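You operate a simulated robot arm through the tools that you are given. There is no shell and no other tool. Be economical: measure what you need, move in short steps, check, and stop when the job is done.

The job below is to be done with a simulated two-armed robot. You get a single attempt, and the scene is never put back.

TASK
On the deck of the cart, fold the cream cloth in half.

The check looks at the end state, three seconds after you hand in, the way a careful person would. Anything else that was tipped, shoved, dropped, spilled or broken makes it a failure. Flat cloth is picked up by pressing the open fingertips on it (5 to 10 N) and closing them slowly along it; thin cloth reads only 2 to 8 mm in the jaws.

THE ROBOT
Two 7-joint arms with two-finger parallel grippers on one trunk, on a base that drives. Base frame: it is fixed to the floor where the robot stands at the start and does not move with it; the origin is under the middle of the robot, x ahead of it, y to its left, z up; the surface under the hand at the start is at about z = 74. Lengths are in cm, angles in rad, forces in N, time in s.
The left shoulder is at the start at [5, 20.9, 114.6], the right one opposite. With the tool pointing down near the work surface each hand reaches from about 10 to 90 cm from the robot's upright axis, wherever it stands, measured 20 degrees to its own side. Places, roughly: deck of the cart [60, 20, 70]. Payload 4.4 kg a hand.
The TCP of each hand is the grasp point between the finger pads, 2.3 cm short of the fingertips. In the tool frame z runs along the fingers and y along their closing line. The gripper opens to 9.4 cm. The fingers are 3.8 cm wide and 1 cm thick; the gripper's body (5.4 by 9.6 cm) begins 3.9 cm behind the TCP.
Orientation is that of the tool frame in the base frame, as a unit quaternion [w, x, y, z]. With the fingers straight down and closing along the base's y, the tool's x points along the base's -x, its y along +y and its z along -z.

THE INTERFACE
- The arms move only by the tool jog_arm. It takes "left_plan", "right_plan" or both (then of equal length, played together; a hand with none holds still); each is a list of rows, each a list of 7 numbers: the turn, a rotation vector about the tool's x, y, z in rad, then the shift along the tool's x, y, z in cm, then the gripper command, from -1 (shut) to 1 (fully open), values between in proportion. In form: [[rx, ry, rz, x, y, z, gripper], ...]. A call has 1 to 10 rows; each row shifts and turns the commanded pose from where the row before left it, along the tool's axes as they then stand. A row lasts 0.2 s, in which the tool goes at most 5 cm and 0.15 rad; a call with a longer step from one row to the next is refused whole, and so is a gripper value outside its range. Where a pose cannot be reached the arm comes as near as it can. A force on the tool above 40 N (or 10 N above the force at the start of the call, whichever is more), or a blocked arm, ends the call early, and 0.2 s more pass. The fingers move at their own pace (about 10.8 cm/s each) and stop on an object; they squeeze with about 41 N. The grip force told is the motor's: it shows also when the fingers shut on nothing. Time passes only in rows, and 0.2 s behind the last, so rows that do not move let the fingers close. The reply holds the time, the measured pose of the TCP, the force on the tool along the base axes, the opening and the grip force, in the units named above and with some noise, with the torque about the TCP (base axes, N m) and any sound that the robot's microphone picked up, and new pictures: "pictures" is both (left out), scene, wrist or none (wrist: the cameras of the hands that moved).
- Cameras (640 x 400 px; columns grow to the right, rows downward): "scene" is now at [13.65, 2.78, 129.35]; the picture's right is [0.36, -0.93, 0.00], its down [-0.73, -0.28, -0.63] and it looks along [0.59, 0.23, -0.78] (base axes); focal length 276 px, centre (320, 200). "left" rides on the left gripper at [8.6, -1.6, -7.5] in its tool frame; the picture's right is [0.18, 0.98, 0.00], its down [-0.58, 0.11, -0.81] and it looks along [-0.79, 0.15, 0.59] (tool axes); focal length 243 px, centre (320, 200). "right" rides on the right gripper at [8.6, 1.6, -7.5] in its tool frame; the picture's right is [-0.18, 0.98, 0.00], its down [-0.58, -0.11, -0.81] and it looks along [-0.79, -0.15, 0.59] (tool axes); focal length 243 px, centre (320, 200). There is no depth. A picture from a camera that has moved, and an enlarged one, comes with that camera's place and axes in the base frame and with its lens.
- raise_lower(by): slides the trunk up (or, below 0, down) by that many cm; the arms and the scene camera ride with it, the base frame stays. It gives what a move gives, with no picture.
- steer(legs): drives the robot by 1 to 6 legs, each [ahead, left, turn to the left] in cm, cm and rad, along the robot's own axes; the way and the turn of a leg run together, so that a leg with both is an arc; at most 150 cm and 3.142 rad a leg. The arms and the cameras ride along, it lands a little off, and it stops where it bumps. It gives what a move gives, and a new picture of the scene camera.
- head_to(pan, tilt): turns the head with the scene camera to pan (to the left, within 1.396 rad either way) and tilt (down, from -0.506 to 1.204), counted from straight ahead of the robot. It gives what a move gives, and a new picture of the scene camera.
- zoom(camera, box): a new picture of the part [left, top, right, bottom] of that camera's present view, enlarged. No time passes.
- close_job(): hands the job in; it is judged then, once.

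Go step by step. Nothing tells you exact positions but the pictures and the camera data: compare them with the known pose of the tool, close in by small moves and look again before you grip or let go. The budget is 120 turns and 260 pictures, counting those below and the enlarged ones. Unless the task says otherwise, let go and move clear before handing in, and close with one line.

The tools are called after "Call:" by a JSON object that holds its "fn" and its "kwargs". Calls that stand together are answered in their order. jog_arm: Moves the arms, as the interface text tells. Its arguments: {"type":"object","properties":{"left_plan":{"type":"array"},"right_plan":{"type":"array"},"pictures":{"type":"string","enum":["both","scene","wrist","none"]}},"required":[]} The other tools are called the same way: raise_lower (by) slides the trunk up or down; steer (legs) drives the base; head_to (pan, tilt) turns the head that bears the scene camera; zoom (camera, box) takes an enlarged picture of a part of a camera's view; close_job () hands the job in.

At the start:

```text
clock: 0.0
left_eef_pos: [48.53, 46.99, 91.88]
left_tool_rot: [0.0, 0.0, 1.0, 0.0]
left_contact_force: [0.8, -0.7, 0.3]
left_ft_torque: [-0.02, -0.02, -0.01]
left_gripper_width: 9.39
left_grasp_force: 0.1
right_eef_pos: [43.24, -1.55, 89.15]
right_tool_rot: [-0.001, 0.001, 1.0, 0.001]
right_contact_force: [-1.1, -1.0, 0.1]
right_ft_torque: [0.01, 0.04, -0.01]
right_gripper_width: 9.4
right_grasp_force: 0.0
trunk travel left (down, up): [-22.5, 33.8]
robot x, y, heading: [0.11, -0.11, 0.005]
head pan, tilt: [0.368, 0.892]
```

scene: 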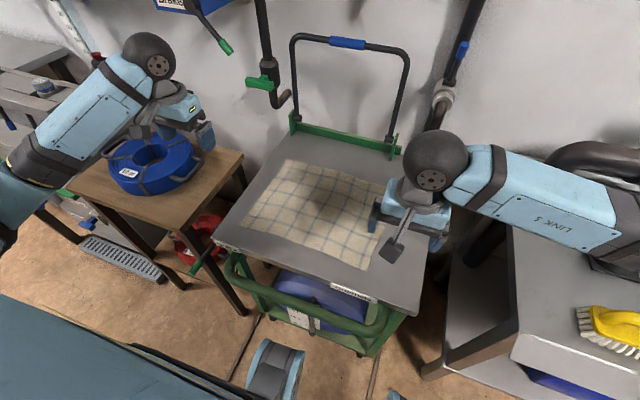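
right: 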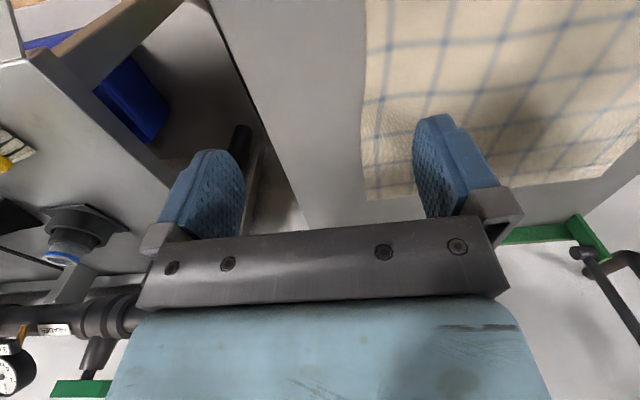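
left: 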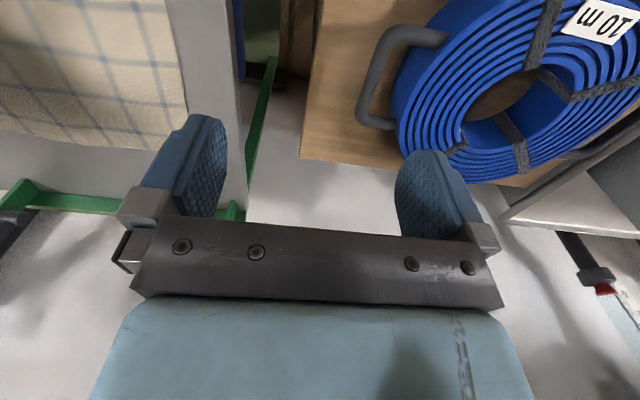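

The cream cloth looks to lie at about x 43–70, y 3–36 on the deck (z≈70), and the handle is well behind it at x≈87. I plan to grip the far edge at both corners and fold it toward me, so I'm bringing both hands above the far corners and starting to turn the jaws to close along x.

Call:
{"fn": "jog_arm", "kwargs": {"left_plan": [[0, 0, 0, -3.5, -2.6, 1.0, 1], [0, 0, 0, -3.5, -2.6, 1.0, 1], [0, 0, 0, -3.5, -2.6, 1.0, 1], [0, 0, 0, -3.5, -2.6, 1.0, 1], [0, 0, 0, -3.5, -2.6, 1.0, 1], [0, 0, 0.15, 0, 0, 0, 1], [0, 0, 0.15, 0, 0, 0, 1], [0, 0, 0.15, 0, 0, 0, 1], [0, 0, 0.15, 0, 0, 0, 1], [0, 0, 0.15, 0, 0, 0, 1]], "right_plan": [[0, 0, 0, -4.5, 1.5, 0.4, 1], [0, 0, 0, -4.5, 1.5, 0.4, 1], [0, 0, 0, -4.5, 1.5, 0.4, 1], [0, 0, 0, -4.5, 1.5, 0.4, 1], [0, 0, 0, -4.5, 1.5, 0.4, 1], [0, 0, -0.15, 0, 0, 0, 1], [0, 0, -0.15, 0, 0, 0, 1], [0, 0, -0.15, 0, 0, 0, 1], [0, 0, -0.15, 0, 0, 0, 1], [0, 0, -0.15, 0, 0, 0, 1]], "pictures": "both"}}

```text
clock: 2.2
left_eef_pos: [66.07, 33.93, 86.89]
left_tool_rot: [0.001, 0.367, 0.93, 0.001]
left_contact_force: [-1.0, -0.3, 0.0]
left_ft_torque: [-0.01, 0.0, 0.01]
left_gripper_width: 9.4
left_grasp_force: 0.2
right_eef_pos: [65.79, 5.92, 87.11]
right_tool_rot: [0.0, -0.367, 0.93, 0.0]
right_contact_force: [1.3, 0.8, -0.3]
right_ft_torque: [0.01, -0.01, 0.0]
right_gripper_width: 9.37
right_grasp_force: 0.2
trunk travel left (down, up): [-22.5, 33.8]
robot x, y, heading: [-0.05, -0.25, 0.002]
head pan, tilt: [0.368, 0.892]
camera scene: at [13.64, 2.79, 129.35], right [0.36, -0.93, 0.0], down [-0.73, -0.28, -0.63], along [0.59, 0.23, -0.78], focal length 276 px, centre (320, 200)
camera right: at [58.39, 1.29, 94.58], right [-0.54, 0.84, 0.0], down [0.5, 0.32, 0.81], along [0.68, 0.43, -0.59], focal length 243 px, centre (320, 200)
camera left: at [58.59, 38.68, 94.3], right [0.54, 0.84, 0.0], down [0.5, -0.32, 0.81], along [0.68, -0.43, -0.59], focal length 243 px, centre (320, 200)
```

scene: 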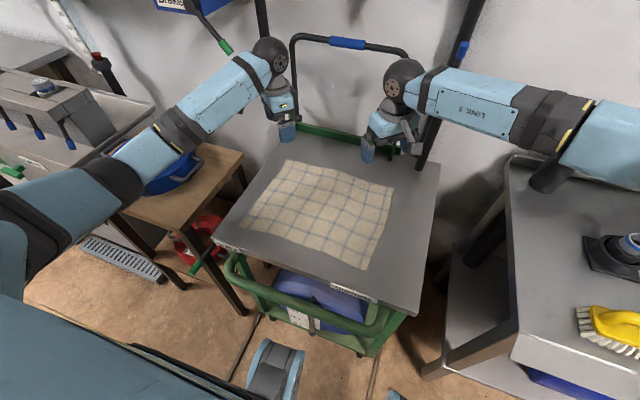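
right: 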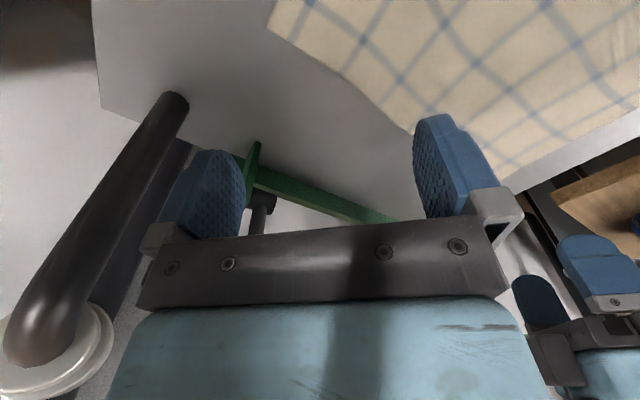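
left: 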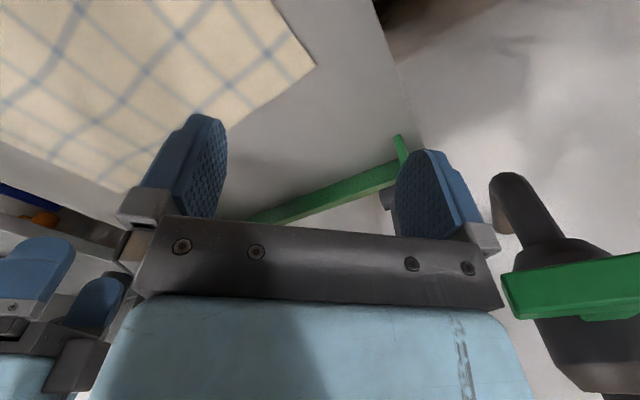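

The two views agree on a surface height of about z=74, which puts the far corners near [66, 33.5] and [66, 1.8] and the near edge at x≈41. Next I'll finish the jaw turn, narrow the opening and come lower over the far corners.

Call:
{"fn": "jog_arm", "kwargs": {"left_plan": [[0, 0, 0.1368, 0, 0, 0, 1], [0, 0, 0.1368, 0, 0, 0, 1], [0, 0, 0.1368, 0, 0, 0, 1], [0, 0, 0.1368, 0, 0, 0, 1], [0, 0, 0.1368, 0, 0, 0, 0.2], [0, 0, 0.1368, 0, 0, 0, -0.25], [0, 0, 0, -1.2, -0.28, 2.5, -0.25], [0, 0, 0, -1.2, -0.28, 2.5, -0.25], [0, 0, 0, 0, 0, 0, -0.25]], "right_plan": [[0, 0, -0.1368, 0, 0, 0, 1], [0, 0, -0.1368, 0, 0, 0, 1], [0, 0, -0.1368, 0, 0, 0, 1], [0, 0, -0.1368, 0, 0, 0, 1], [0, 0, -0.1368, 0, 0, 0, 0.2], [0, 0, -0.1368, 0, 0, 0, -0.25], [0, 0, 0, 1.05, 0.15, 2.5, -0.25], [0, 0, 0, 1.05, 0.15, 2.5, -0.25], [0, 0, 0, 0, 0, 0, -0.25]]}}

```text
clock: 4.2
left_eef_pos: [65.3, 31.47, 81.96]
left_tool_rot: [-0.001, 0.707, 0.708, -0.001]
left_contact_force: [-0.7, -0.1, -0.5]
left_ft_torque: [0.0, 0.02, 0.0]
left_gripper_width: 3.55
left_grasp_force: 0.1
right_eef_pos: [64.39, 4.49, 82.1]
right_tool_rot: [-0.001, -0.459, 0.888, 0.0]
right_contact_force: [-0.5, 0.1, 0.2]
right_ft_torque: [0.01, 0.0, 0.02]
right_gripper_width: 3.53
right_grasp_force: 0.0
right hand out of reach, approached as far as the arm can: row 2, 3, 4, 5, 6
trunk travel left (down, up): [-22.5, 33.8]
robot x, y, heading: [0.31, -0.04, 0.003]
head pan, tilt: [0.368, 0.892]
camera scene: at [13.63, 2.79, 129.35], right [0.36, -0.93, 0.0], down [-0.73, -0.28, -0.63], along [0.59, 0.23, -0.78], focal length 276 px, centre (320, 200)
camera right: at [58.02, -1.56, 89.51], right [-0.7, 0.72, 0.0], down [0.42, 0.41, 0.81], along [0.58, 0.56, -0.59], focal length 243 px, centre (320, 200)
camera left: at [63.83, 40.09, 89.3], right [0.98, 0.18, 0.0], down [0.11, -0.58, 0.81], along [0.15, -0.79, -0.59], focal length 243 px, centre (320, 200)
```

scene: 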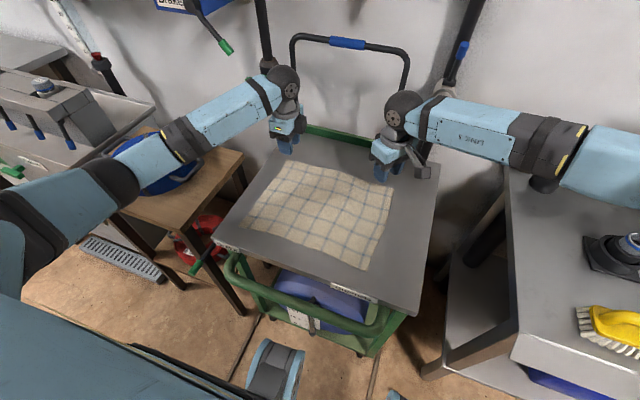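
right: 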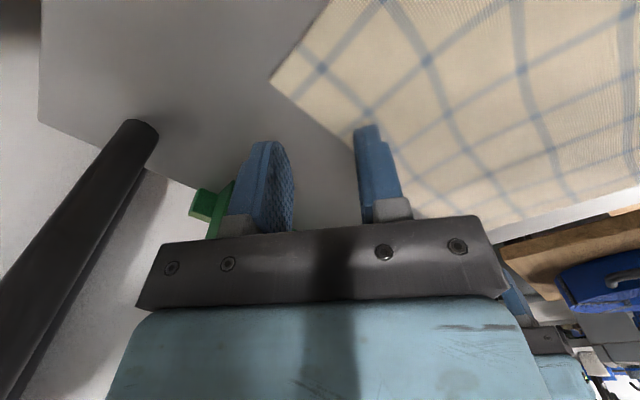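
left: 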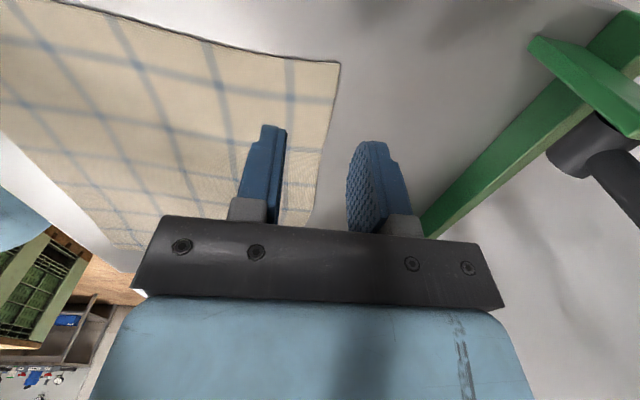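

The left jaw is aligned, but the right wrist hit a joint limit after about 0.95 rad. I'll turn the right hand the opposite way instead, which gives the same closing line along x.

Call:
{"fn": "jog_arm", "kwargs": {"right_plan": [[0, 0, 0.1485, 0, 0, -1, -0.25], [0, 0, 0.1485, 0, 0, 0, -0.25], [0, 0, 0.1485, 0, 0, 0, -0.25], [0, 0, 0.1485, 0, 0, 0, -0.25], [0, 0, 0.1485, 0, 0, 0, -0.25], [0, 0, 0.1485, 0, 0, 0, -0.25], [0, 0, 0.1485, 0, 0, 0, -0.25], [0, 0, 0.1485, 0, 0, 0, -0.25], [0, 0, 0.1485, 0, 0, 0, -0.25], [0, 0, 0.1485, 0, 0, 0, -0.25]], "pictures": "none"}}

Call:
{"fn": "jog_arm", "kwargs": {"right_plan": [[0, 0, 0.1485, 0, 0, 0, -0.25], [0, 0, 0.1485, 0, 0, 0, -0.25], [0, 0, 0.1485, 0, 0, 0, -0.25], [0, 0, 0.1485, 0, 0, 0, -0.25], [0, 0, 0.1485, 0, 0, 0, -0.25], [0, 0, 0.1485, 0, 0, 0, -0.25], [0, 0, 0.1485, 0, 0, 0, -0.25]]}}

```text
clock: 6.4
left_eef_pos: [65.4, 31.44, 81.89]
left_tool_rot: [0.0, 0.706, 0.708, -0.001]
left_contact_force: [0.2, 0.5, -0.2]
left_ft_torque: [0.01, 0.01, 0.02]
left_gripper_width: 3.54
left_grasp_force: 0.0
right_eef_pos: [64.38, 4.44, 83.11]
right_tool_rot: [-0.001, 0.263, 0.965, 0.0]
right_contact_force: [0.8, -0.6, 0.1]
right_ft_torque: [-0.02, -0.02, 0.01]
right_gripper_width: 3.51
right_grasp_force: 0.0
trunk travel left (down, up): [-22.5, 33.8]
robot x, y, heading: [0.05, 0.1, 0.003]
head pan, tilt: [0.368, 0.892]
```

```text
clock: 8.0
left_eef_pos: [65.49, 31.44, 81.96]
left_tool_rot: [0.001, 0.707, 0.707, 0.0]
left_contact_force: [0.2, -0.6, -1.1]
left_ft_torque: [-0.02, -0.05, 0.0]
left_gripper_width: 3.55
left_grasp_force: 0.1
right_eef_pos: [64.31, 4.47, 83.05]
right_tool_rot: [0.0, 0.708, 0.707, 0.0]
right_contact_force: [0.1, 0.0, 0.7]
right_ft_torque: [-0.01, 0.01, -0.02]
right_gripper_width: 3.52
right_grasp_force: 0.1
trunk travel left (down, up): [-22.5, 33.8]
robot x, y, heading: [-0.05, -0.08, 0.004]
head pan, tilt: [0.368, 0.892]
camera scene: at [13.65, 2.78, 129.35], right [0.36, -0.93, 0.0], down [-0.73, -0.28, -0.63], along [0.59, 0.23, -0.78], focal length 276 px, centre (320, 200)
camera right: at [65.91, 13.23, 90.53], right [0.98, -0.19, 0.0], down [-0.11, -0.58, 0.81], along [-0.15, -0.79, -0.59], focal length 243 px, centre (320, 200)
```

scene: 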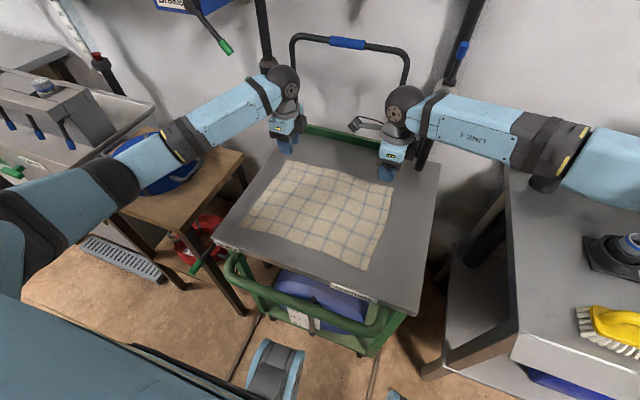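
right: 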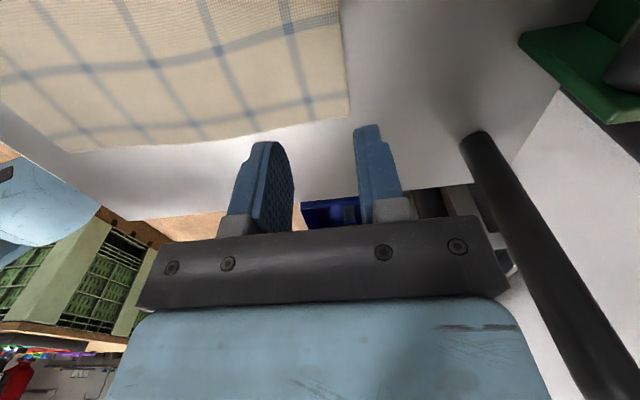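

Both hands now close along x. I'll set the openings to 2.5 cm, centre both hands at x≈64.2 just inside the far edge, and descend to just above the cloth.

Call:
{"fn": "jog_arm", "kwargs": {"left_plan": [[0, 0, 0, 0, -1.2, 0, -0.47], [0, 0, 0, 0, 0, 2.0, -0.47], [0, 0, 0, 0, 0, 2.0, -0.47], [0, 0, 0, 0, 0, 0.7, -0.47], [0, 0, 0, 0, 0, 0, -0.47]], "right_plan": [[0, 0, 0, -0.6, -0.1, 0, -0.47], [0, 0, 0, 0, 0, 2.5, -0.47], [0, 0, 0, 0, 0, 2.5, -0.47], [0, 0, 0, 0, 0, 0.8, -0.47], [0, 0, 0, 0, 0, 0, -0.47]]}}

```text
clock: 9.2
left_eef_pos: [64.26, 31.5, 77.16]
left_tool_rot: [-0.001, 0.707, 0.707, 0.0]
left_contact_force: [0.2, 0.6, 0.0]
left_ft_torque: [-0.02, 0.03, 0.01]
left_gripper_width: 2.5
left_grasp_force: 0.0
right_eef_pos: [64.17, 3.88, 77.24]
right_tool_rot: [0.0, 0.707, 0.707, 0.0]
right_contact_force: [0.1, 0.0, -0.4]
right_ft_torque: [0.01, 0.01, -0.03]
right_gripper_width: 2.49
right_grasp_force: 0.1
trunk travel left (down, up): [-22.5, 33.8]
robot x, y, heading: [-0.13, 0.32, -0.004]
head pan, tilt: [0.368, 0.892]
camera scene: at [13.65, 2.78, 129.35], right [0.36, -0.93, 0.0], down [-0.73, -0.28, -0.63], along [0.59, 0.23, -0.78], focal length 276 px, centre (320, 200)
camera right: at [65.83, 12.64, 84.69], right [0.98, -0.18, 0.0], down [-0.11, -0.58, 0.81], along [-0.15, -0.79, -0.59], focal length 243 px, centre (320, 200)
camera left: at [62.62, 40.18, 84.58], right [0.98, 0.18, 0.0], down [0.11, -0.58, 0.81], along [0.15, -0.79, -0.59], focal length 243 px, centre (320, 200)
```

scene: 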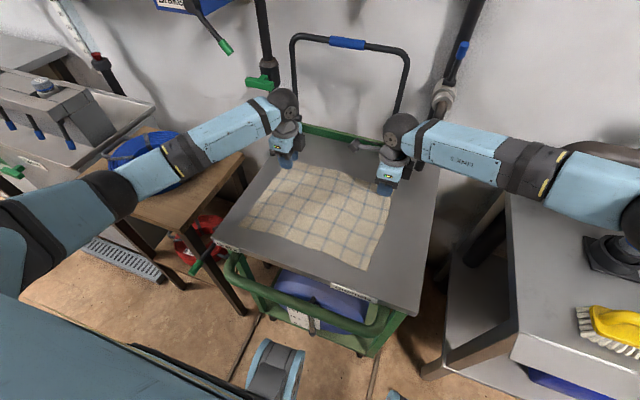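
right: 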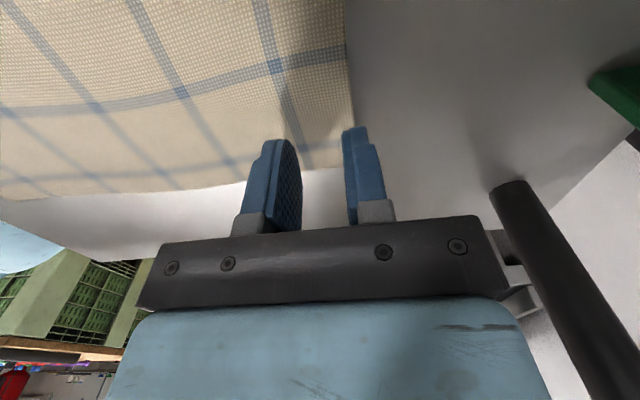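
left: 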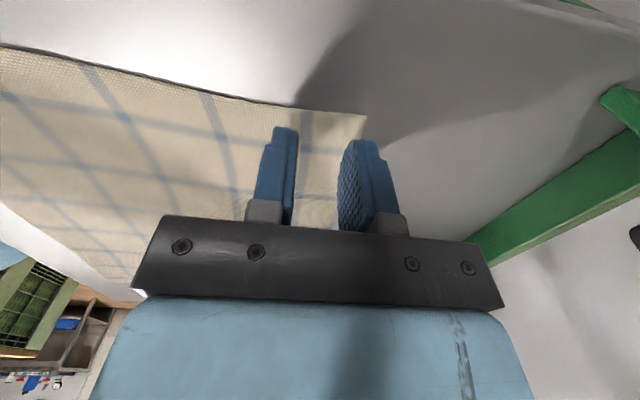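

Fingertips bracket the far edge at both corners. I'm descending in small steps until I feel contact.

Call:
{"fn": "jog_arm", "kwargs": {"left_plan": [[0, 0, 0, 0, 0, 0.3, -0.47], [0, 0, 0, 0, 0, 0.3, -0.47], [0, 0, 0, 0, 0, 0, -0.47]], "right_plan": [[0, 0, 0, 0, 0, 0.3, -0.47], [0, 0, 0, 0, 0, 0.3, -0.47], [0, 0, 0, 0, 0, 0, -0.47]], "pictures": "none"}}

```text
clock: 10.0
left_eef_pos: [64.2, 31.55, 76.71]
left_tool_rot: [0.001, 0.707, 0.707, 0.0]
left_contact_force: [0.6, 0.9, -0.5]
left_ft_torque: [-0.02, 0.0, 0.0]
left_gripper_width: 2.49
left_grasp_force: 0.0
right_eef_pos: [64.3, 3.83, 76.62]
right_tool_rot: [0.0, 0.707, 0.707, 0.0]
right_contact_force: [0.2, -0.6, 0.4]
right_ft_torque: [0.03, 0.0, -0.02]
right_gripper_width: 2.51
right_grasp_force: 0.1
trunk travel left (down, up): [-22.5, 33.8]
robot x, y, heading: [-0.18, -0.09, 0.002]
head pan, tilt: [0.368, 0.892]
```

Call:
{"fn": "jog_arm", "kwargs": {"left_plan": [[0, 0, 0, 0, 0, 0.2, -0.47], [0, 0, 0, 0, 0, 0.2, -0.47], [0, 0, 0, 0, 0, 0, -0.47]], "right_plan": [[0, 0, 0, 0, 0, 0.2, -0.47], [0, 0, 0, 0, 0, 0.2, -0.47], [0, 0, 0, 0, 0, 0, -0.47]], "pictures": "none"}}

```text
clock: 10.8
left_eef_pos: [64.17, 31.43, 76.52]
left_tool_rot: [0.001, 0.707, 0.707, 0.001]
left_contact_force: [1.2, 0.5, 10.3]
left_ft_torque: [0.07, -0.02, 0.02]
left_gripper_width: 2.47
left_grasp_force: 0.1
right_eef_pos: [64.17, 3.78, 76.44]
right_tool_rot: [0.0, 0.707, 0.707, 0.0]
right_contact_force: [1.0, 0.2, 6.8]
right_ft_torque: [-0.03, 0.01, 0.02]
right_gripper_width: 2.49
right_grasp_force: 0.0
trunk travel left (down, up): [-22.5, 33.8]
robot x, y, heading: [0.19, -0.14, -0.001]
head pan, tilt: [0.368, 0.892]
```

Both hands are pressing on the cloth at about 10 N left and 7 N right. Now I'm closing slowly along it.

Call:
{"fn": "jog_arm", "kwargs": {"left_plan": [[0, 0, 0, 0, 0, 0, -0.53], [0, 0, 0, 0, 0, 0, -0.59], [0, 0, 0, 0, 0, 0, -0.65], [0, 0, 0, 0, 0, 0, -0.71], [0, 0, 0, 0, 0, 0, -0.77], [0, 0, 0, 0, 0, 0, -0.83], [0, 0, 0, 0, 0, 0, -0.89], [0, 0, 0, 0, 0, 0, -0.95], [0, 0, 0, 0, 0, 0, -1], [0, 0, 0, 0, 0, 0, -1]], "right_plan": [[0, 0, 0, 0, 0, 0, -0.53], [0, 0, 0, 0, 0, 0, -0.59], [0, 0, 0, 0, 0, 0, -0.65], [0, 0, 0, 0, 0, 0, -0.71], [0, 0, 0, 0, 0, 0, -0.77], [0, 0, 0, 0, 0, 0, -0.83], [0, 0, 0, 0, 0, 0, -0.89], [0, 0, 0, 0, 0, 0, -0.95], [0, 0, 0, 0, 0, 0, -1], [0, 0, 0, 0, 0, 0, -1]]}}

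```text
clock: 13.0
left_eef_pos: [64.16, 31.51, 76.43]
left_tool_rot: [0.001, 0.707, 0.707, 0.001]
left_contact_force: [1.1, -2.1, 14.9]
left_ft_torque: [-0.07, -0.01, 0.04]
left_gripper_width: 0.16
left_grasp_force: 41.1
right_eef_pos: [64.05, 3.91, 76.5]
right_tool_rot: [0.001, 0.707, 0.707, 0.001]
right_contact_force: [0.8, 2.8, 7.4]
right_ft_torque: [-0.03, 0.04, -0.05]
right_gripper_width: 0.22
right_grasp_force: 40.7
trunk travel left (down, up): [-22.5, 33.8]
robot x, y, heading: [0.07, 0.27, 0.001]
head pan, tilt: [0.368, 0.892]
camera scene: at [13.4, 2.7, 129.39], right [0.36, -0.93, 0.0], down [-0.72, -0.28, -0.63], along [0.59, 0.23, -0.78], focal length 276 px, centre (320, 200)
camera right: at [65.7, 12.55, 83.94], right [0.98, -0.18, 0.0], down [-0.11, -0.58, 0.81], along [-0.15, -0.79, -0.59], focal length 243 px, centre (320, 200)
camera left: at [62.57, 40.18, 83.84], right [0.98, 0.18, 0.0], down [0.11, -0.58, 0.81], along [0.15, -0.79, -0.59], focal length 243 px, centre (320, 200)
```

scene: 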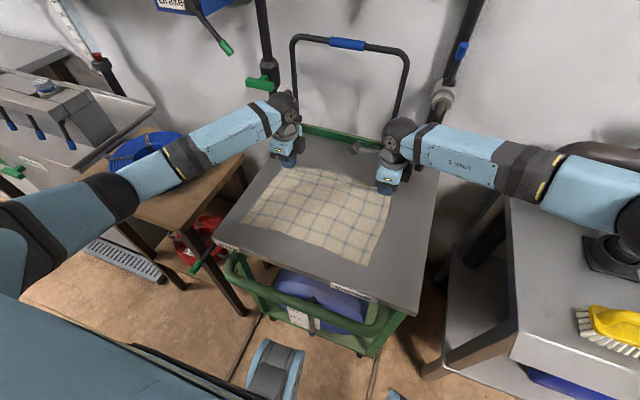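
right: 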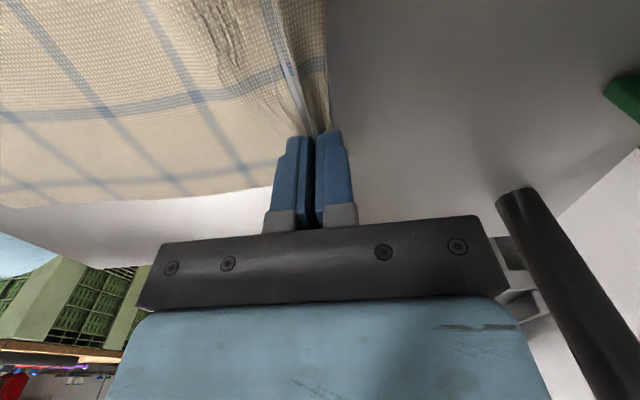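
left: 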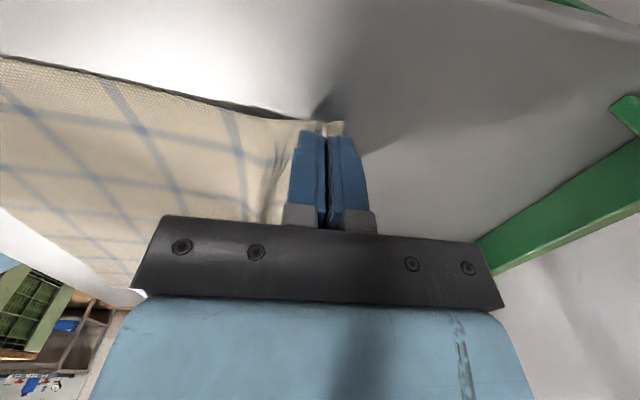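

Both grips look to hold a pinched ridge (1.6 and 2.2 mm). I'll lift a few cm with a slight retreat to check.

Call:
{"fn": "jog_arm", "kwargs": {"left_plan": [[0, 0, 0, 0, 0, -1.2, -1], [0, 0, 0, 0, -0.3, -1.2, -1], [0, 0, 0, 0, -0.5, -1.2, -1], [0, 0, 0, 0, -0.6, -1.2, -1]], "right_plan": [[0, 0, 0, 0, 0, -1.2, -1], [0, 0, 0, 0, -0.3, -1.2, -1], [0, 0, 0, 0, -0.5, -1.2, -1], [0, 0, 0, 0, -0.6, -1.2, -1]]}}

```text
clock: 14.0
left_eef_pos: [62.91, 31.4, 80.94]
left_tool_rot: [0.0, 0.707, 0.707, 0.0]
left_contact_force: [0.0, -0.1, -1.1]
left_ft_torque: [-0.02, 0.0, 0.02]
left_gripper_width: 0.16
left_grasp_force: 41.3
right_eef_pos: [62.81, 3.94, 81.07]
right_tool_rot: [0.0, 0.707, 0.707, 0.001]
right_contact_force: [-1.4, -0.4, -0.1]
right_ft_torque: [-0.01, 0.02, 0.0]
right_gripper_width: 0.19
right_grasp_force: 40.7
trunk travel left (down, up): [-22.5, 33.8]
robot x, y, heading: [-0.17, -0.14, 0.002]
head pan, tilt: [0.368, 0.892]
camera scene: at [13.61, 2.77, 129.35], right [0.36, -0.93, 0.0], down [-0.73, -0.28, -0.63], along [0.59, 0.23, -0.78], focal length 276 px, centre (320, 200)
camera right: at [64.5, 12.64, 88.6], right [0.98, -0.18, 0.0], down [-0.11, -0.58, 0.81], along [-0.15, -0.79, -0.59], focal length 243 px, centre (320, 200)
camera left: at [61.32, 40.17, 88.35], right [0.98, 0.18, 0.0], down [0.11, -0.58, 0.81], along [0.15, -0.79, -0.59], focal length 243 px, centre (320, 200)
```

scene: 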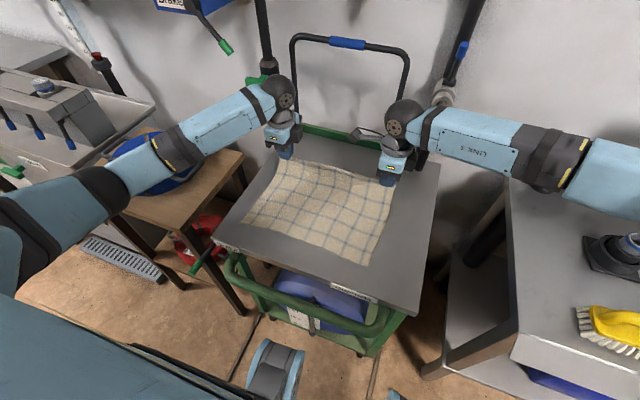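
right: 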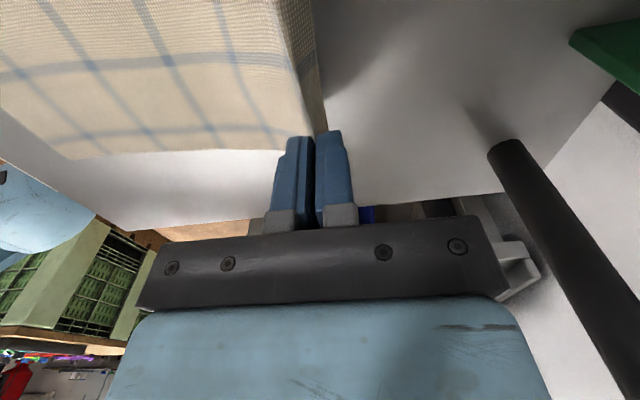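
left: 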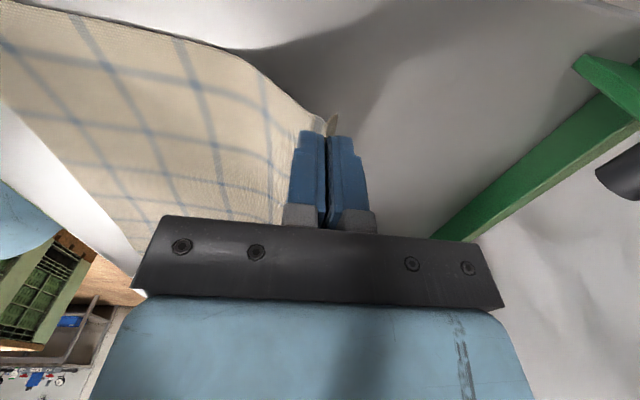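

Both corners came up with the cloth. I'm carrying the edge up and over toward the robot, then tilting both hands so the fingers point forward and down.

Call:
{"fn": "jog_arm", "kwargs": {"left_plan": [[0, 0, 0, 0, -1.3, -1.3, -1], [0, 0, 0, 0, -1.3, -1.3, -1], [0, 0, 0, 0, -1.3, -1.2, -1], [0, 0, 0, 0, -1.7, -0.5, -1], [0, 0, 0, 0, -1.7, -0.3, -1], [0, 0, 0, 0, -1.6, -0.2, -1], [-0.15, 0, 0, 0, 0, 0, -1], [-0.15, 0, 0, 0, 0, 0, -1], [-0.15, 0, 0, 0, 0, 0, -1], [-0.15, 0, 0, 0, 0, 0, -1]], "right_plan": [[0, 0, 0, 0, -1.3, -1.3, -1], [0, 0, 0, 0, -1.3, -1.3, -1], [0, 0, 0, 0, -1.3, -1.2, -1], [0, 0, 0, 0, -1.7, -0.5, -1], [0, 0, 0, 0, -1.7, -0.3, -1], [0, 0, 0, 0, -1.6, -0.2, -1], [-0.15, 0, 0, 0, 0, 0, -1], [-0.15, 0, 0, 0, 0, 0, -1], [-0.15, 0, 0, 0, 0, 0, -1], [-0.15, 0, 0, 0, 0, 0, -1]]}}

```text
clock: 16.2
left_eef_pos: [53.99, 31.5, 85.86]
left_tool_rot: [0.209, 0.676, 0.675, 0.21]
left_contact_force: [-0.4, -0.9, 0.1]
left_ft_torque: [-0.04, 0.06, 0.0]
left_gripper_width: 0.14
left_grasp_force: 40.9
right_eef_pos: [53.82, 3.89, 85.89]
right_tool_rot: [0.209, 0.675, 0.676, 0.21]
right_contact_force: [-0.6, 0.6, 0.8]
right_ft_torque: [0.0, 0.08, 0.01]
right_gripper_width: 0.2
right_grasp_force: 40.4
trunk travel left (down, up): [-22.5, 33.8]
robot x, y, heading: [0.17, 0.24, 0.003]
head pan, tilt: [0.368, 0.892]
camera scene: at [13.63, 2.8, 129.36], right [0.36, -0.93, 0.0], down [-0.73, -0.28, -0.63], along [0.59, 0.23, -0.78], focal length 276 px, centre (320, 200)
camera right: at [51.0, 12.56, 92.97], right [0.81, -0.18, 0.56], down [-0.55, -0.58, 0.6], along [0.21, -0.79, -0.57], focal length 243 px, centre (320, 200)
camera left: at [48.47, 40.23, 91.0], right [0.81, 0.18, 0.56], down [-0.37, -0.58, 0.73], along [0.46, -0.79, -0.4], focal length 243 px, centre (320, 200)
```

scene: 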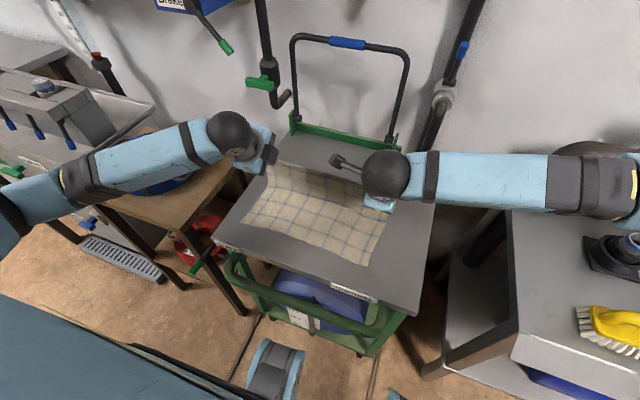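
right: 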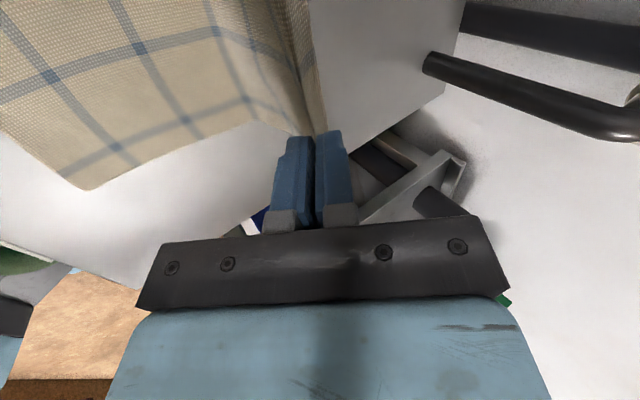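
left: 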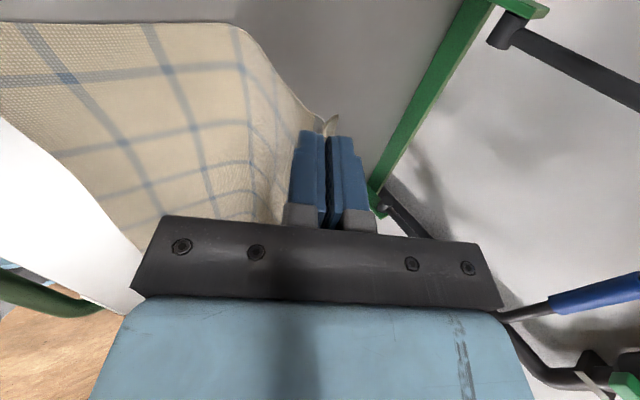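

The cloth is draped cleanly with no bottom-layer shift visible. I'm continuing the arc to bring the held edge down just above the near edge.

Call:
{"fn": "jog_arm", "kwargs": {"left_plan": [[0, 0, 0, 0, -1.63, -0.57, -1], [0, 0, 0, 0, -1.63, -0.57, -1], [0, 0, 0, 0, -1.63, -0.57, -1], [0, 0, 0, 0, -1.57, -0.07, -1], [0, 0, 0, 0, -1.57, -0.07, -1], [0, 0, 0, 0, -1.57, -0.07, -1], [0, 0, 0, 0, -1.26, 0.47, -1], [0, 0, 0, 0, -1.26, 0.47, -1]], "right_plan": [[0, 0, 0, 0, -1.63, -0.57, -1], [0, 0, 0, 0, -1.63, -0.57, -1], [0, 0, 0, 0, -1.63, -0.57, -1], [0, 0, 0, 0, -1.57, -0.07, -1], [0, 0, 0, 0, -1.57, -0.07, -1], [0, 0, 0, 0, -1.57, -0.07, -1], [0, 0, 0, 0, -1.26, 0.47, -1], [0, 0, 0, 0, -1.26, 0.47, -1]]}}

```text
clock: 18.0
left_eef_pos: [43.38, 31.65, 79.8]
left_tool_rot: [0.209, 0.675, 0.676, 0.209]
left_contact_force: [-0.5, -1.4, -0.4]
left_ft_torque: [-0.04, 0.04, -0.03]
left_gripper_width: 0.16
left_grasp_force: 40.8
right_eef_pos: [43.32, 3.81, 79.76]
right_tool_rot: [0.209, 0.676, 0.675, 0.209]
right_contact_force: [0.1, 2.4, -0.2]
right_ft_torque: [0.0, 0.03, 0.0]
right_gripper_width: 0.2
right_grasp_force: 40.9
trunk travel left (down, up): [-22.5, 33.8]
robot x, y, heading: [-0.21, 0.06, -0.0]
head pan, tilt: [0.368, 0.892]
camera scene: at [13.64, 2.78, 129.35], right [0.36, -0.93, 0.0], down [-0.73, -0.28, -0.63], along [0.59, 0.23, -0.78], focal length 276 px, centre (320, 200)
camera right: at [40.5, 12.52, 86.92], right [0.81, -0.18, 0.56], down [-0.54, -0.58, 0.6], along [0.21, -0.79, -0.57], focal length 243 px, centre (320, 200)
camera left: at [37.78, 40.29, 84.98], right [0.81, 0.18, 0.55], down [-0.37, -0.58, 0.73], along [0.46, -0.79, -0.4], focal length 243 px, centre (320, 200)
```

scene: 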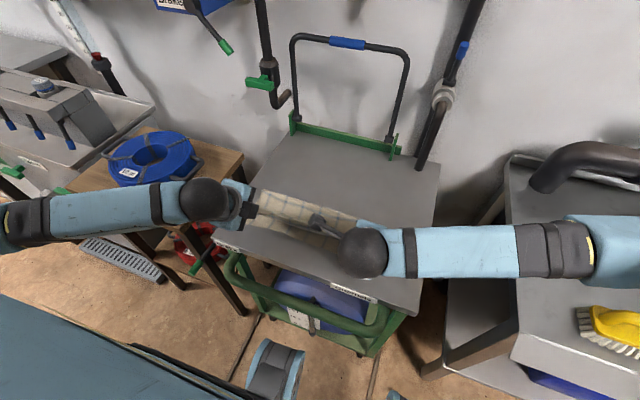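
right: 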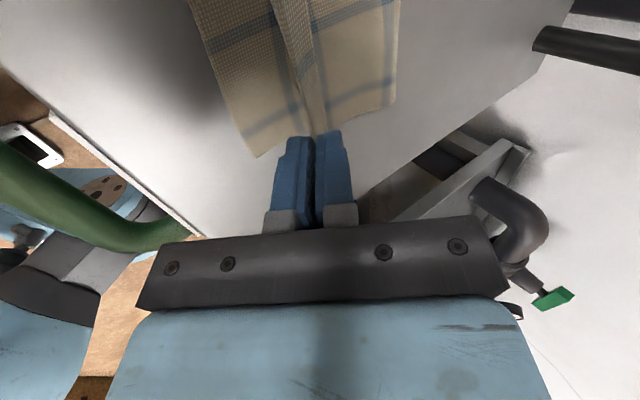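
left: 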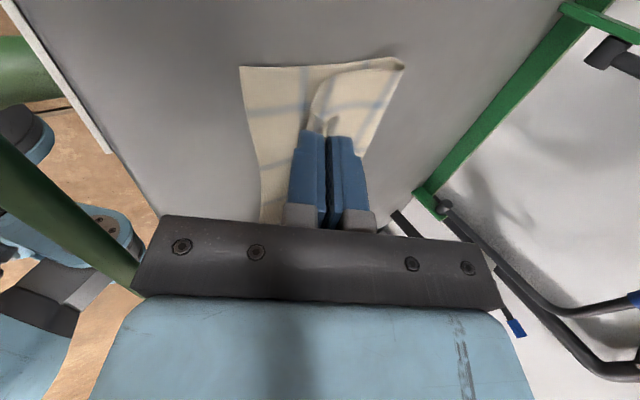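

The fold line is near x≈53 and the bottom layer's near edge sits at x≈42.1. I'm lowering the last bit so the edge lies over it, without releasing yet.

Call:
{"fn": "jog_arm", "kwargs": {"left_plan": [[0, 0, 0, 0, -1.0, 0.64, -1], [0, 0, 0, 0, -1.0, 0.64, -1], [0, 0, 0, 0, 0, 0, -1]], "right_plan": [[0, 0, 0, 0, -1.0, 0.64, -1], [0, 0, 0, 0, -1.0, 0.64, -1], [0, 0, 0, 0, 0, 0, -1]], "pictures": "wrist"}}

```text
clock: 18.8
left_eef_pos: [42.31, 31.62, 77.43]
left_tool_rot: [0.208, 0.676, 0.676, 0.209]
left_contact_force: [0.1, -1.6, 0.1]
left_ft_torque: [-0.04, 0.0, -0.01]
left_gripper_width: 0.16
left_grasp_force: 40.8
right_eef_pos: [42.4, 3.76, 77.71]
right_tool_rot: [0.209, 0.676, 0.675, 0.209]
right_contact_force: [0.1, 1.2, -0.8]
right_ft_torque: [-0.03, 0.08, 0.0]
right_gripper_width: 0.2
right_grasp_force: 40.5
trunk travel left (down, up): [-22.5, 33.8]
robot x, y, heading: [0.12, 0.25, -0.0]
head pan, tilt: [0.368, 0.892]
camera right: at [39.61, 12.54, 84.81], right [0.81, -0.18, 0.55], down [-0.54, -0.58, 0.6], along [0.21, -0.79, -0.57], focal length 243 px, centre (320, 200)
camera left: at [36.89, 40.27, 82.7], right [0.81, 0.18, 0.55], down [-0.36, -0.58, 0.73], along [0.46, -0.79, -0.4], focal length 243 px, centre (320, 200)
```

right: 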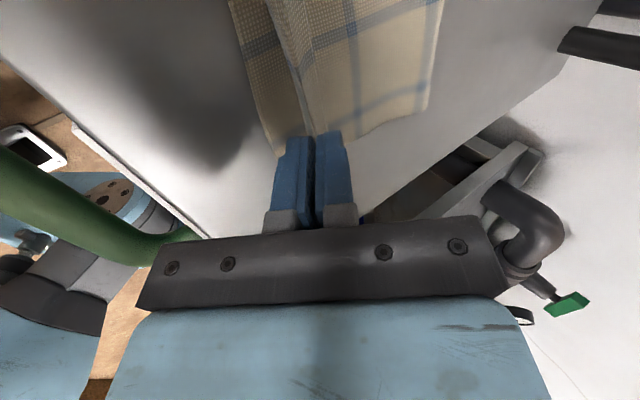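
left: 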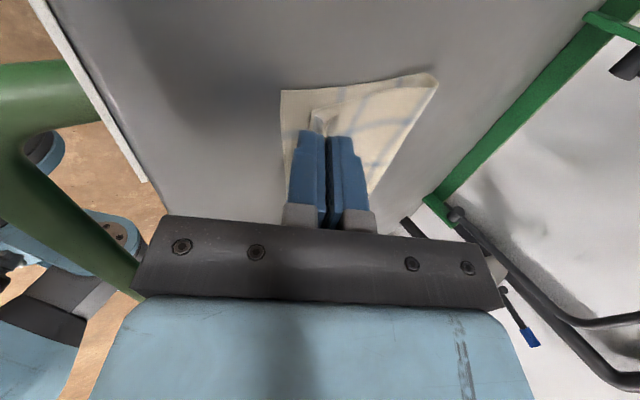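

Both layers line up within about 1.5 cm. I'm opening the jaws slowly by a small amount to let the pinched ridge relax.

Call:
{"fn": "jog_arm", "kwargs": {"left_plan": [[0, 0, 0, 0, 0, 0, -0.9], [0, 0, 0, 0, 0, 0, -0.8], [0, 0, 0, 0, 0, 0, -0.7], [0, 0, 0, 0, 0, 0, -0.6], [0, 0, 0, 0, 0, 0, -0.6]], "right_plan": [[0, 0, 0, 0, 0, 0, -0.9], [0, 0, 0, 0, 0, 0, -0.8], [0, 0, 0, 0, 0, 0, -0.7], [0, 0, 0, 0, 0, 0, -0.6], [0, 0, 0, 0, 0, 0, -0.6]], "pictures": "wrist"}}

```text
clock: 20.0
left_eef_pos: [42.44, 31.54, 77.53]
left_tool_rot: [0.21, 0.675, 0.675, 0.209]
left_contact_force: [0.4, 0.6, -0.6]
left_ft_torque: [-0.04, 0.0, -0.01]
left_gripper_width: 1.87
left_grasp_force: 0.0
right_eef_pos: [42.49, 3.77, 77.82]
right_tool_rot: [0.209, 0.675, 0.676, 0.208]
right_contact_force: [1.6, 1.1, -0.3]
right_ft_torque: [-0.02, -0.02, -0.01]
right_gripper_width: 1.9
right_grasp_force: 0.1
trunk travel left (down, up): [-22.5, 33.8]
robot x, y, heading: [0.09, 0.25, 0.003]
head pan, tilt: [0.368, 0.892]
camera right: at [39.62, 12.53, 84.81], right [0.81, -0.18, 0.55], down [-0.54, -0.58, 0.6], along [0.21, -0.79, -0.57], focal length 243 px, centre (320, 200)
camera left: at [36.9, 40.26, 82.72], right [0.81, 0.18, 0.55], down [-0.36, -0.58, 0.73], along [0.46, -0.79, -0.4], focal length 243 px, centre (320, 200)
```

right: 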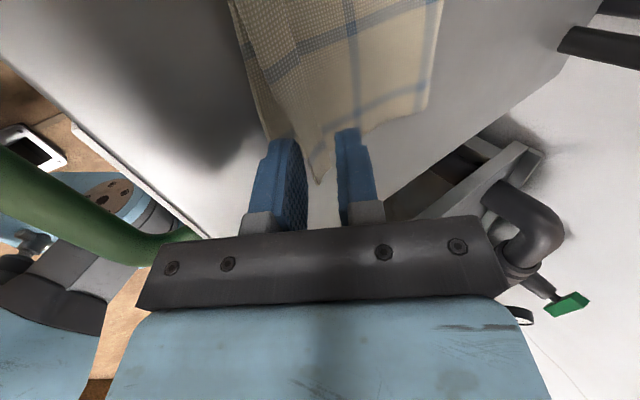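
left: 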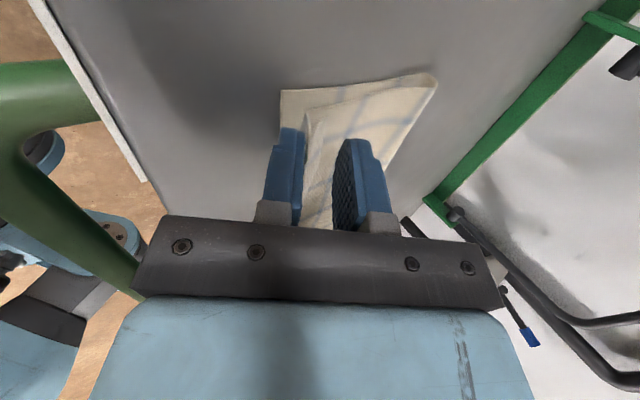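

Both jaws released the cloth. I'm withdrawing along the fingers, then up, to see the result.

Call:
{"fn": "jog_arm", "kwargs": {"left_plan": [[0, 0, 0, 0, 0, -0.8, -0.6], [0, 0, 0, 0, 0, -1, -0.6], [0, 0, 0, 0, 0, -1.5, -0.6], [0, 0, 0, 0, 0, -3, -0.6], [0, 0, 0, 0, 1, -3, -0.6], [0, 0, 0, 0, 3, -3, -0.6], [0, 0, 0, 0, 2, -3, -0.6], [0, 0, 0, 2, 2, -3, -0.6], [0, 0, 0, 4, 0, 0, -0.6], [0, 0, 0, 4, 0, 0, -0.6]], "right_plan": [[0, 0, 0, 0, 0, -0.8, -0.6], [0, 0, 0, 0, 0, -1, -0.6], [0, 0, 0, 0, 0, -1.5, -0.6], [0, 0, 0, 0, 0, -3, -0.6], [0, 0, 0, 0, 1, -3, -0.6], [0, 0, 0, 0, 3, -3, -0.6], [0, 0, 0, 0, 2, -3, -0.6], [0, 0, 0, -2, 2, -3, -0.6], [0, 0, 0, -4, 0, 0, -0.6], [0, 0, 0, -4, 0, 0, -0.6]]}}

```text
clock: 22.2
left_eef_pos: [42.3, 42.05, 96.05]
left_tool_rot: [0.209, 0.676, 0.675, 0.209]
left_contact_force: [-0.1, -1.1, 0.0]
left_ft_torque: [0.03, 0.03, 0.02]
left_gripper_width: 1.88
left_grasp_force: 0.1
left hand out of reach, approached as far as the arm can: row 5, 6, 7, 8
right_eef_pos: [38.72, -6.23, 97.35]
right_tool_rot: [0.208, 0.676, 0.675, 0.21]
right_contact_force: [-0.5, -0.2, -0.4]
right_ft_torque: [0.01, -0.03, 0.0]
right_gripper_width: 1.88
right_grasp_force: 0.1
trunk travel left (down, up): [-22.5, 33.8]
robot x, y, heading: [0.05, 0.26, 0.002]
head pan, tilt: [0.368, 0.892]
camera scene: at [13.57, 2.53, 129.36], right [0.36, -0.93, 0.0], down [-0.73, -0.28, -0.63], along [0.59, 0.23, -0.78], focal length 276 px, centre (320, 200)
camera right: at [35.83, 2.48, 104.4], right [0.81, -0.18, 0.56], down [-0.55, -0.58, 0.6], along [0.21, -0.79, -0.57], focal length 243 px, centre (320, 200)
camera left: at [36.76, 50.75, 101.1], right [0.81, 0.18, 0.56], down [-0.37, -0.58, 0.73], along [0.46, -0.79, -0.41], focal length 243 px, centre (320, 200)
```

scene: 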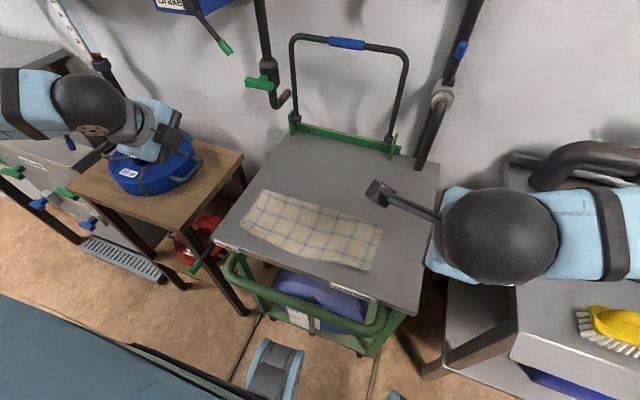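
right: 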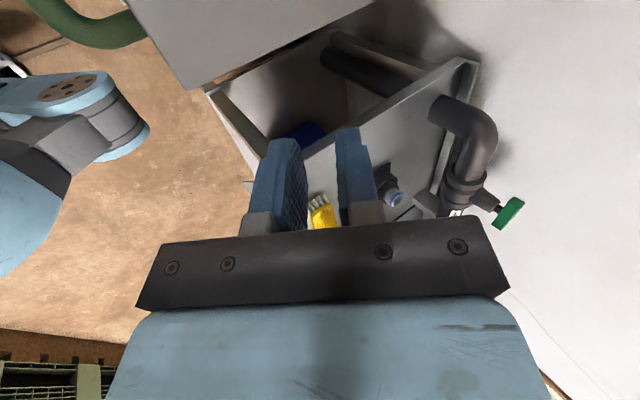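
left: 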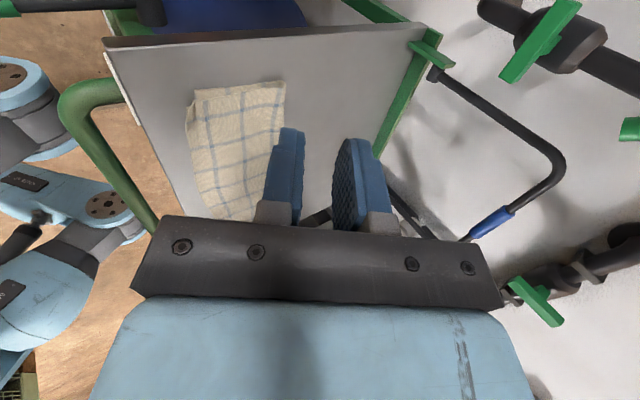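

Call:
{"fn": "zoom", "kwargs": {"camera": "scene", "box": [225, 175, 401, 285]}}

Call:
{"fn": "zoom", "kwargs": {"camera": "left", "box": [160, 60, 336, 240]}}

```text
3.64 times, centred on (313, 230) of scene
camera zoom: at [13.57, 2.53, 129.36], right [0.36, -0.93, 0.0], down [-0.73, -0.28, -0.63], along [0.59, 0.23, -0.78], focal length 1002 px, centre (346, 91)
```

zoom: 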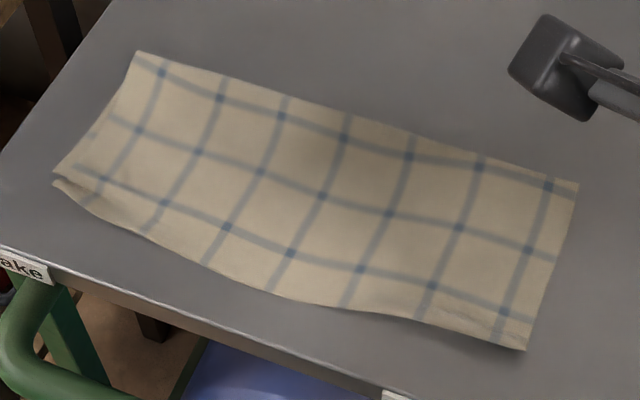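

```text
2.22 times, centred on (248, 150) of left
camera zoom: at [36.76, 50.75, 101.1], right [0.81, 0.18, 0.56], down [-0.37, -0.58, 0.73], along [0.46, -0.79, -0.41], focal length 539 px, centre (480, 311)
```

zoom: 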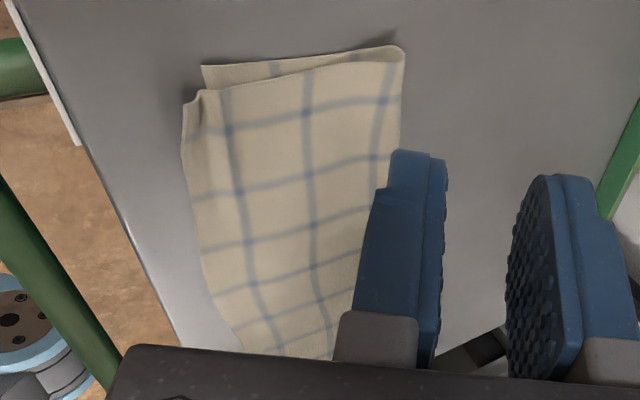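

The cloth is folded cleanly in half, with its edges and corners aligned to within about a centimetre. Both hands are clear and nothing else has moved, so I'm handing in.

Call:
{"fn": "close_job", "kwargs": {}}

```text
The job is handed in.
```

The cream cloth is folded in half on the cart deck, far edge over near edge, and the job is handed in. The edges line up to within about 1 cm, and I saw nothing else disturbed.
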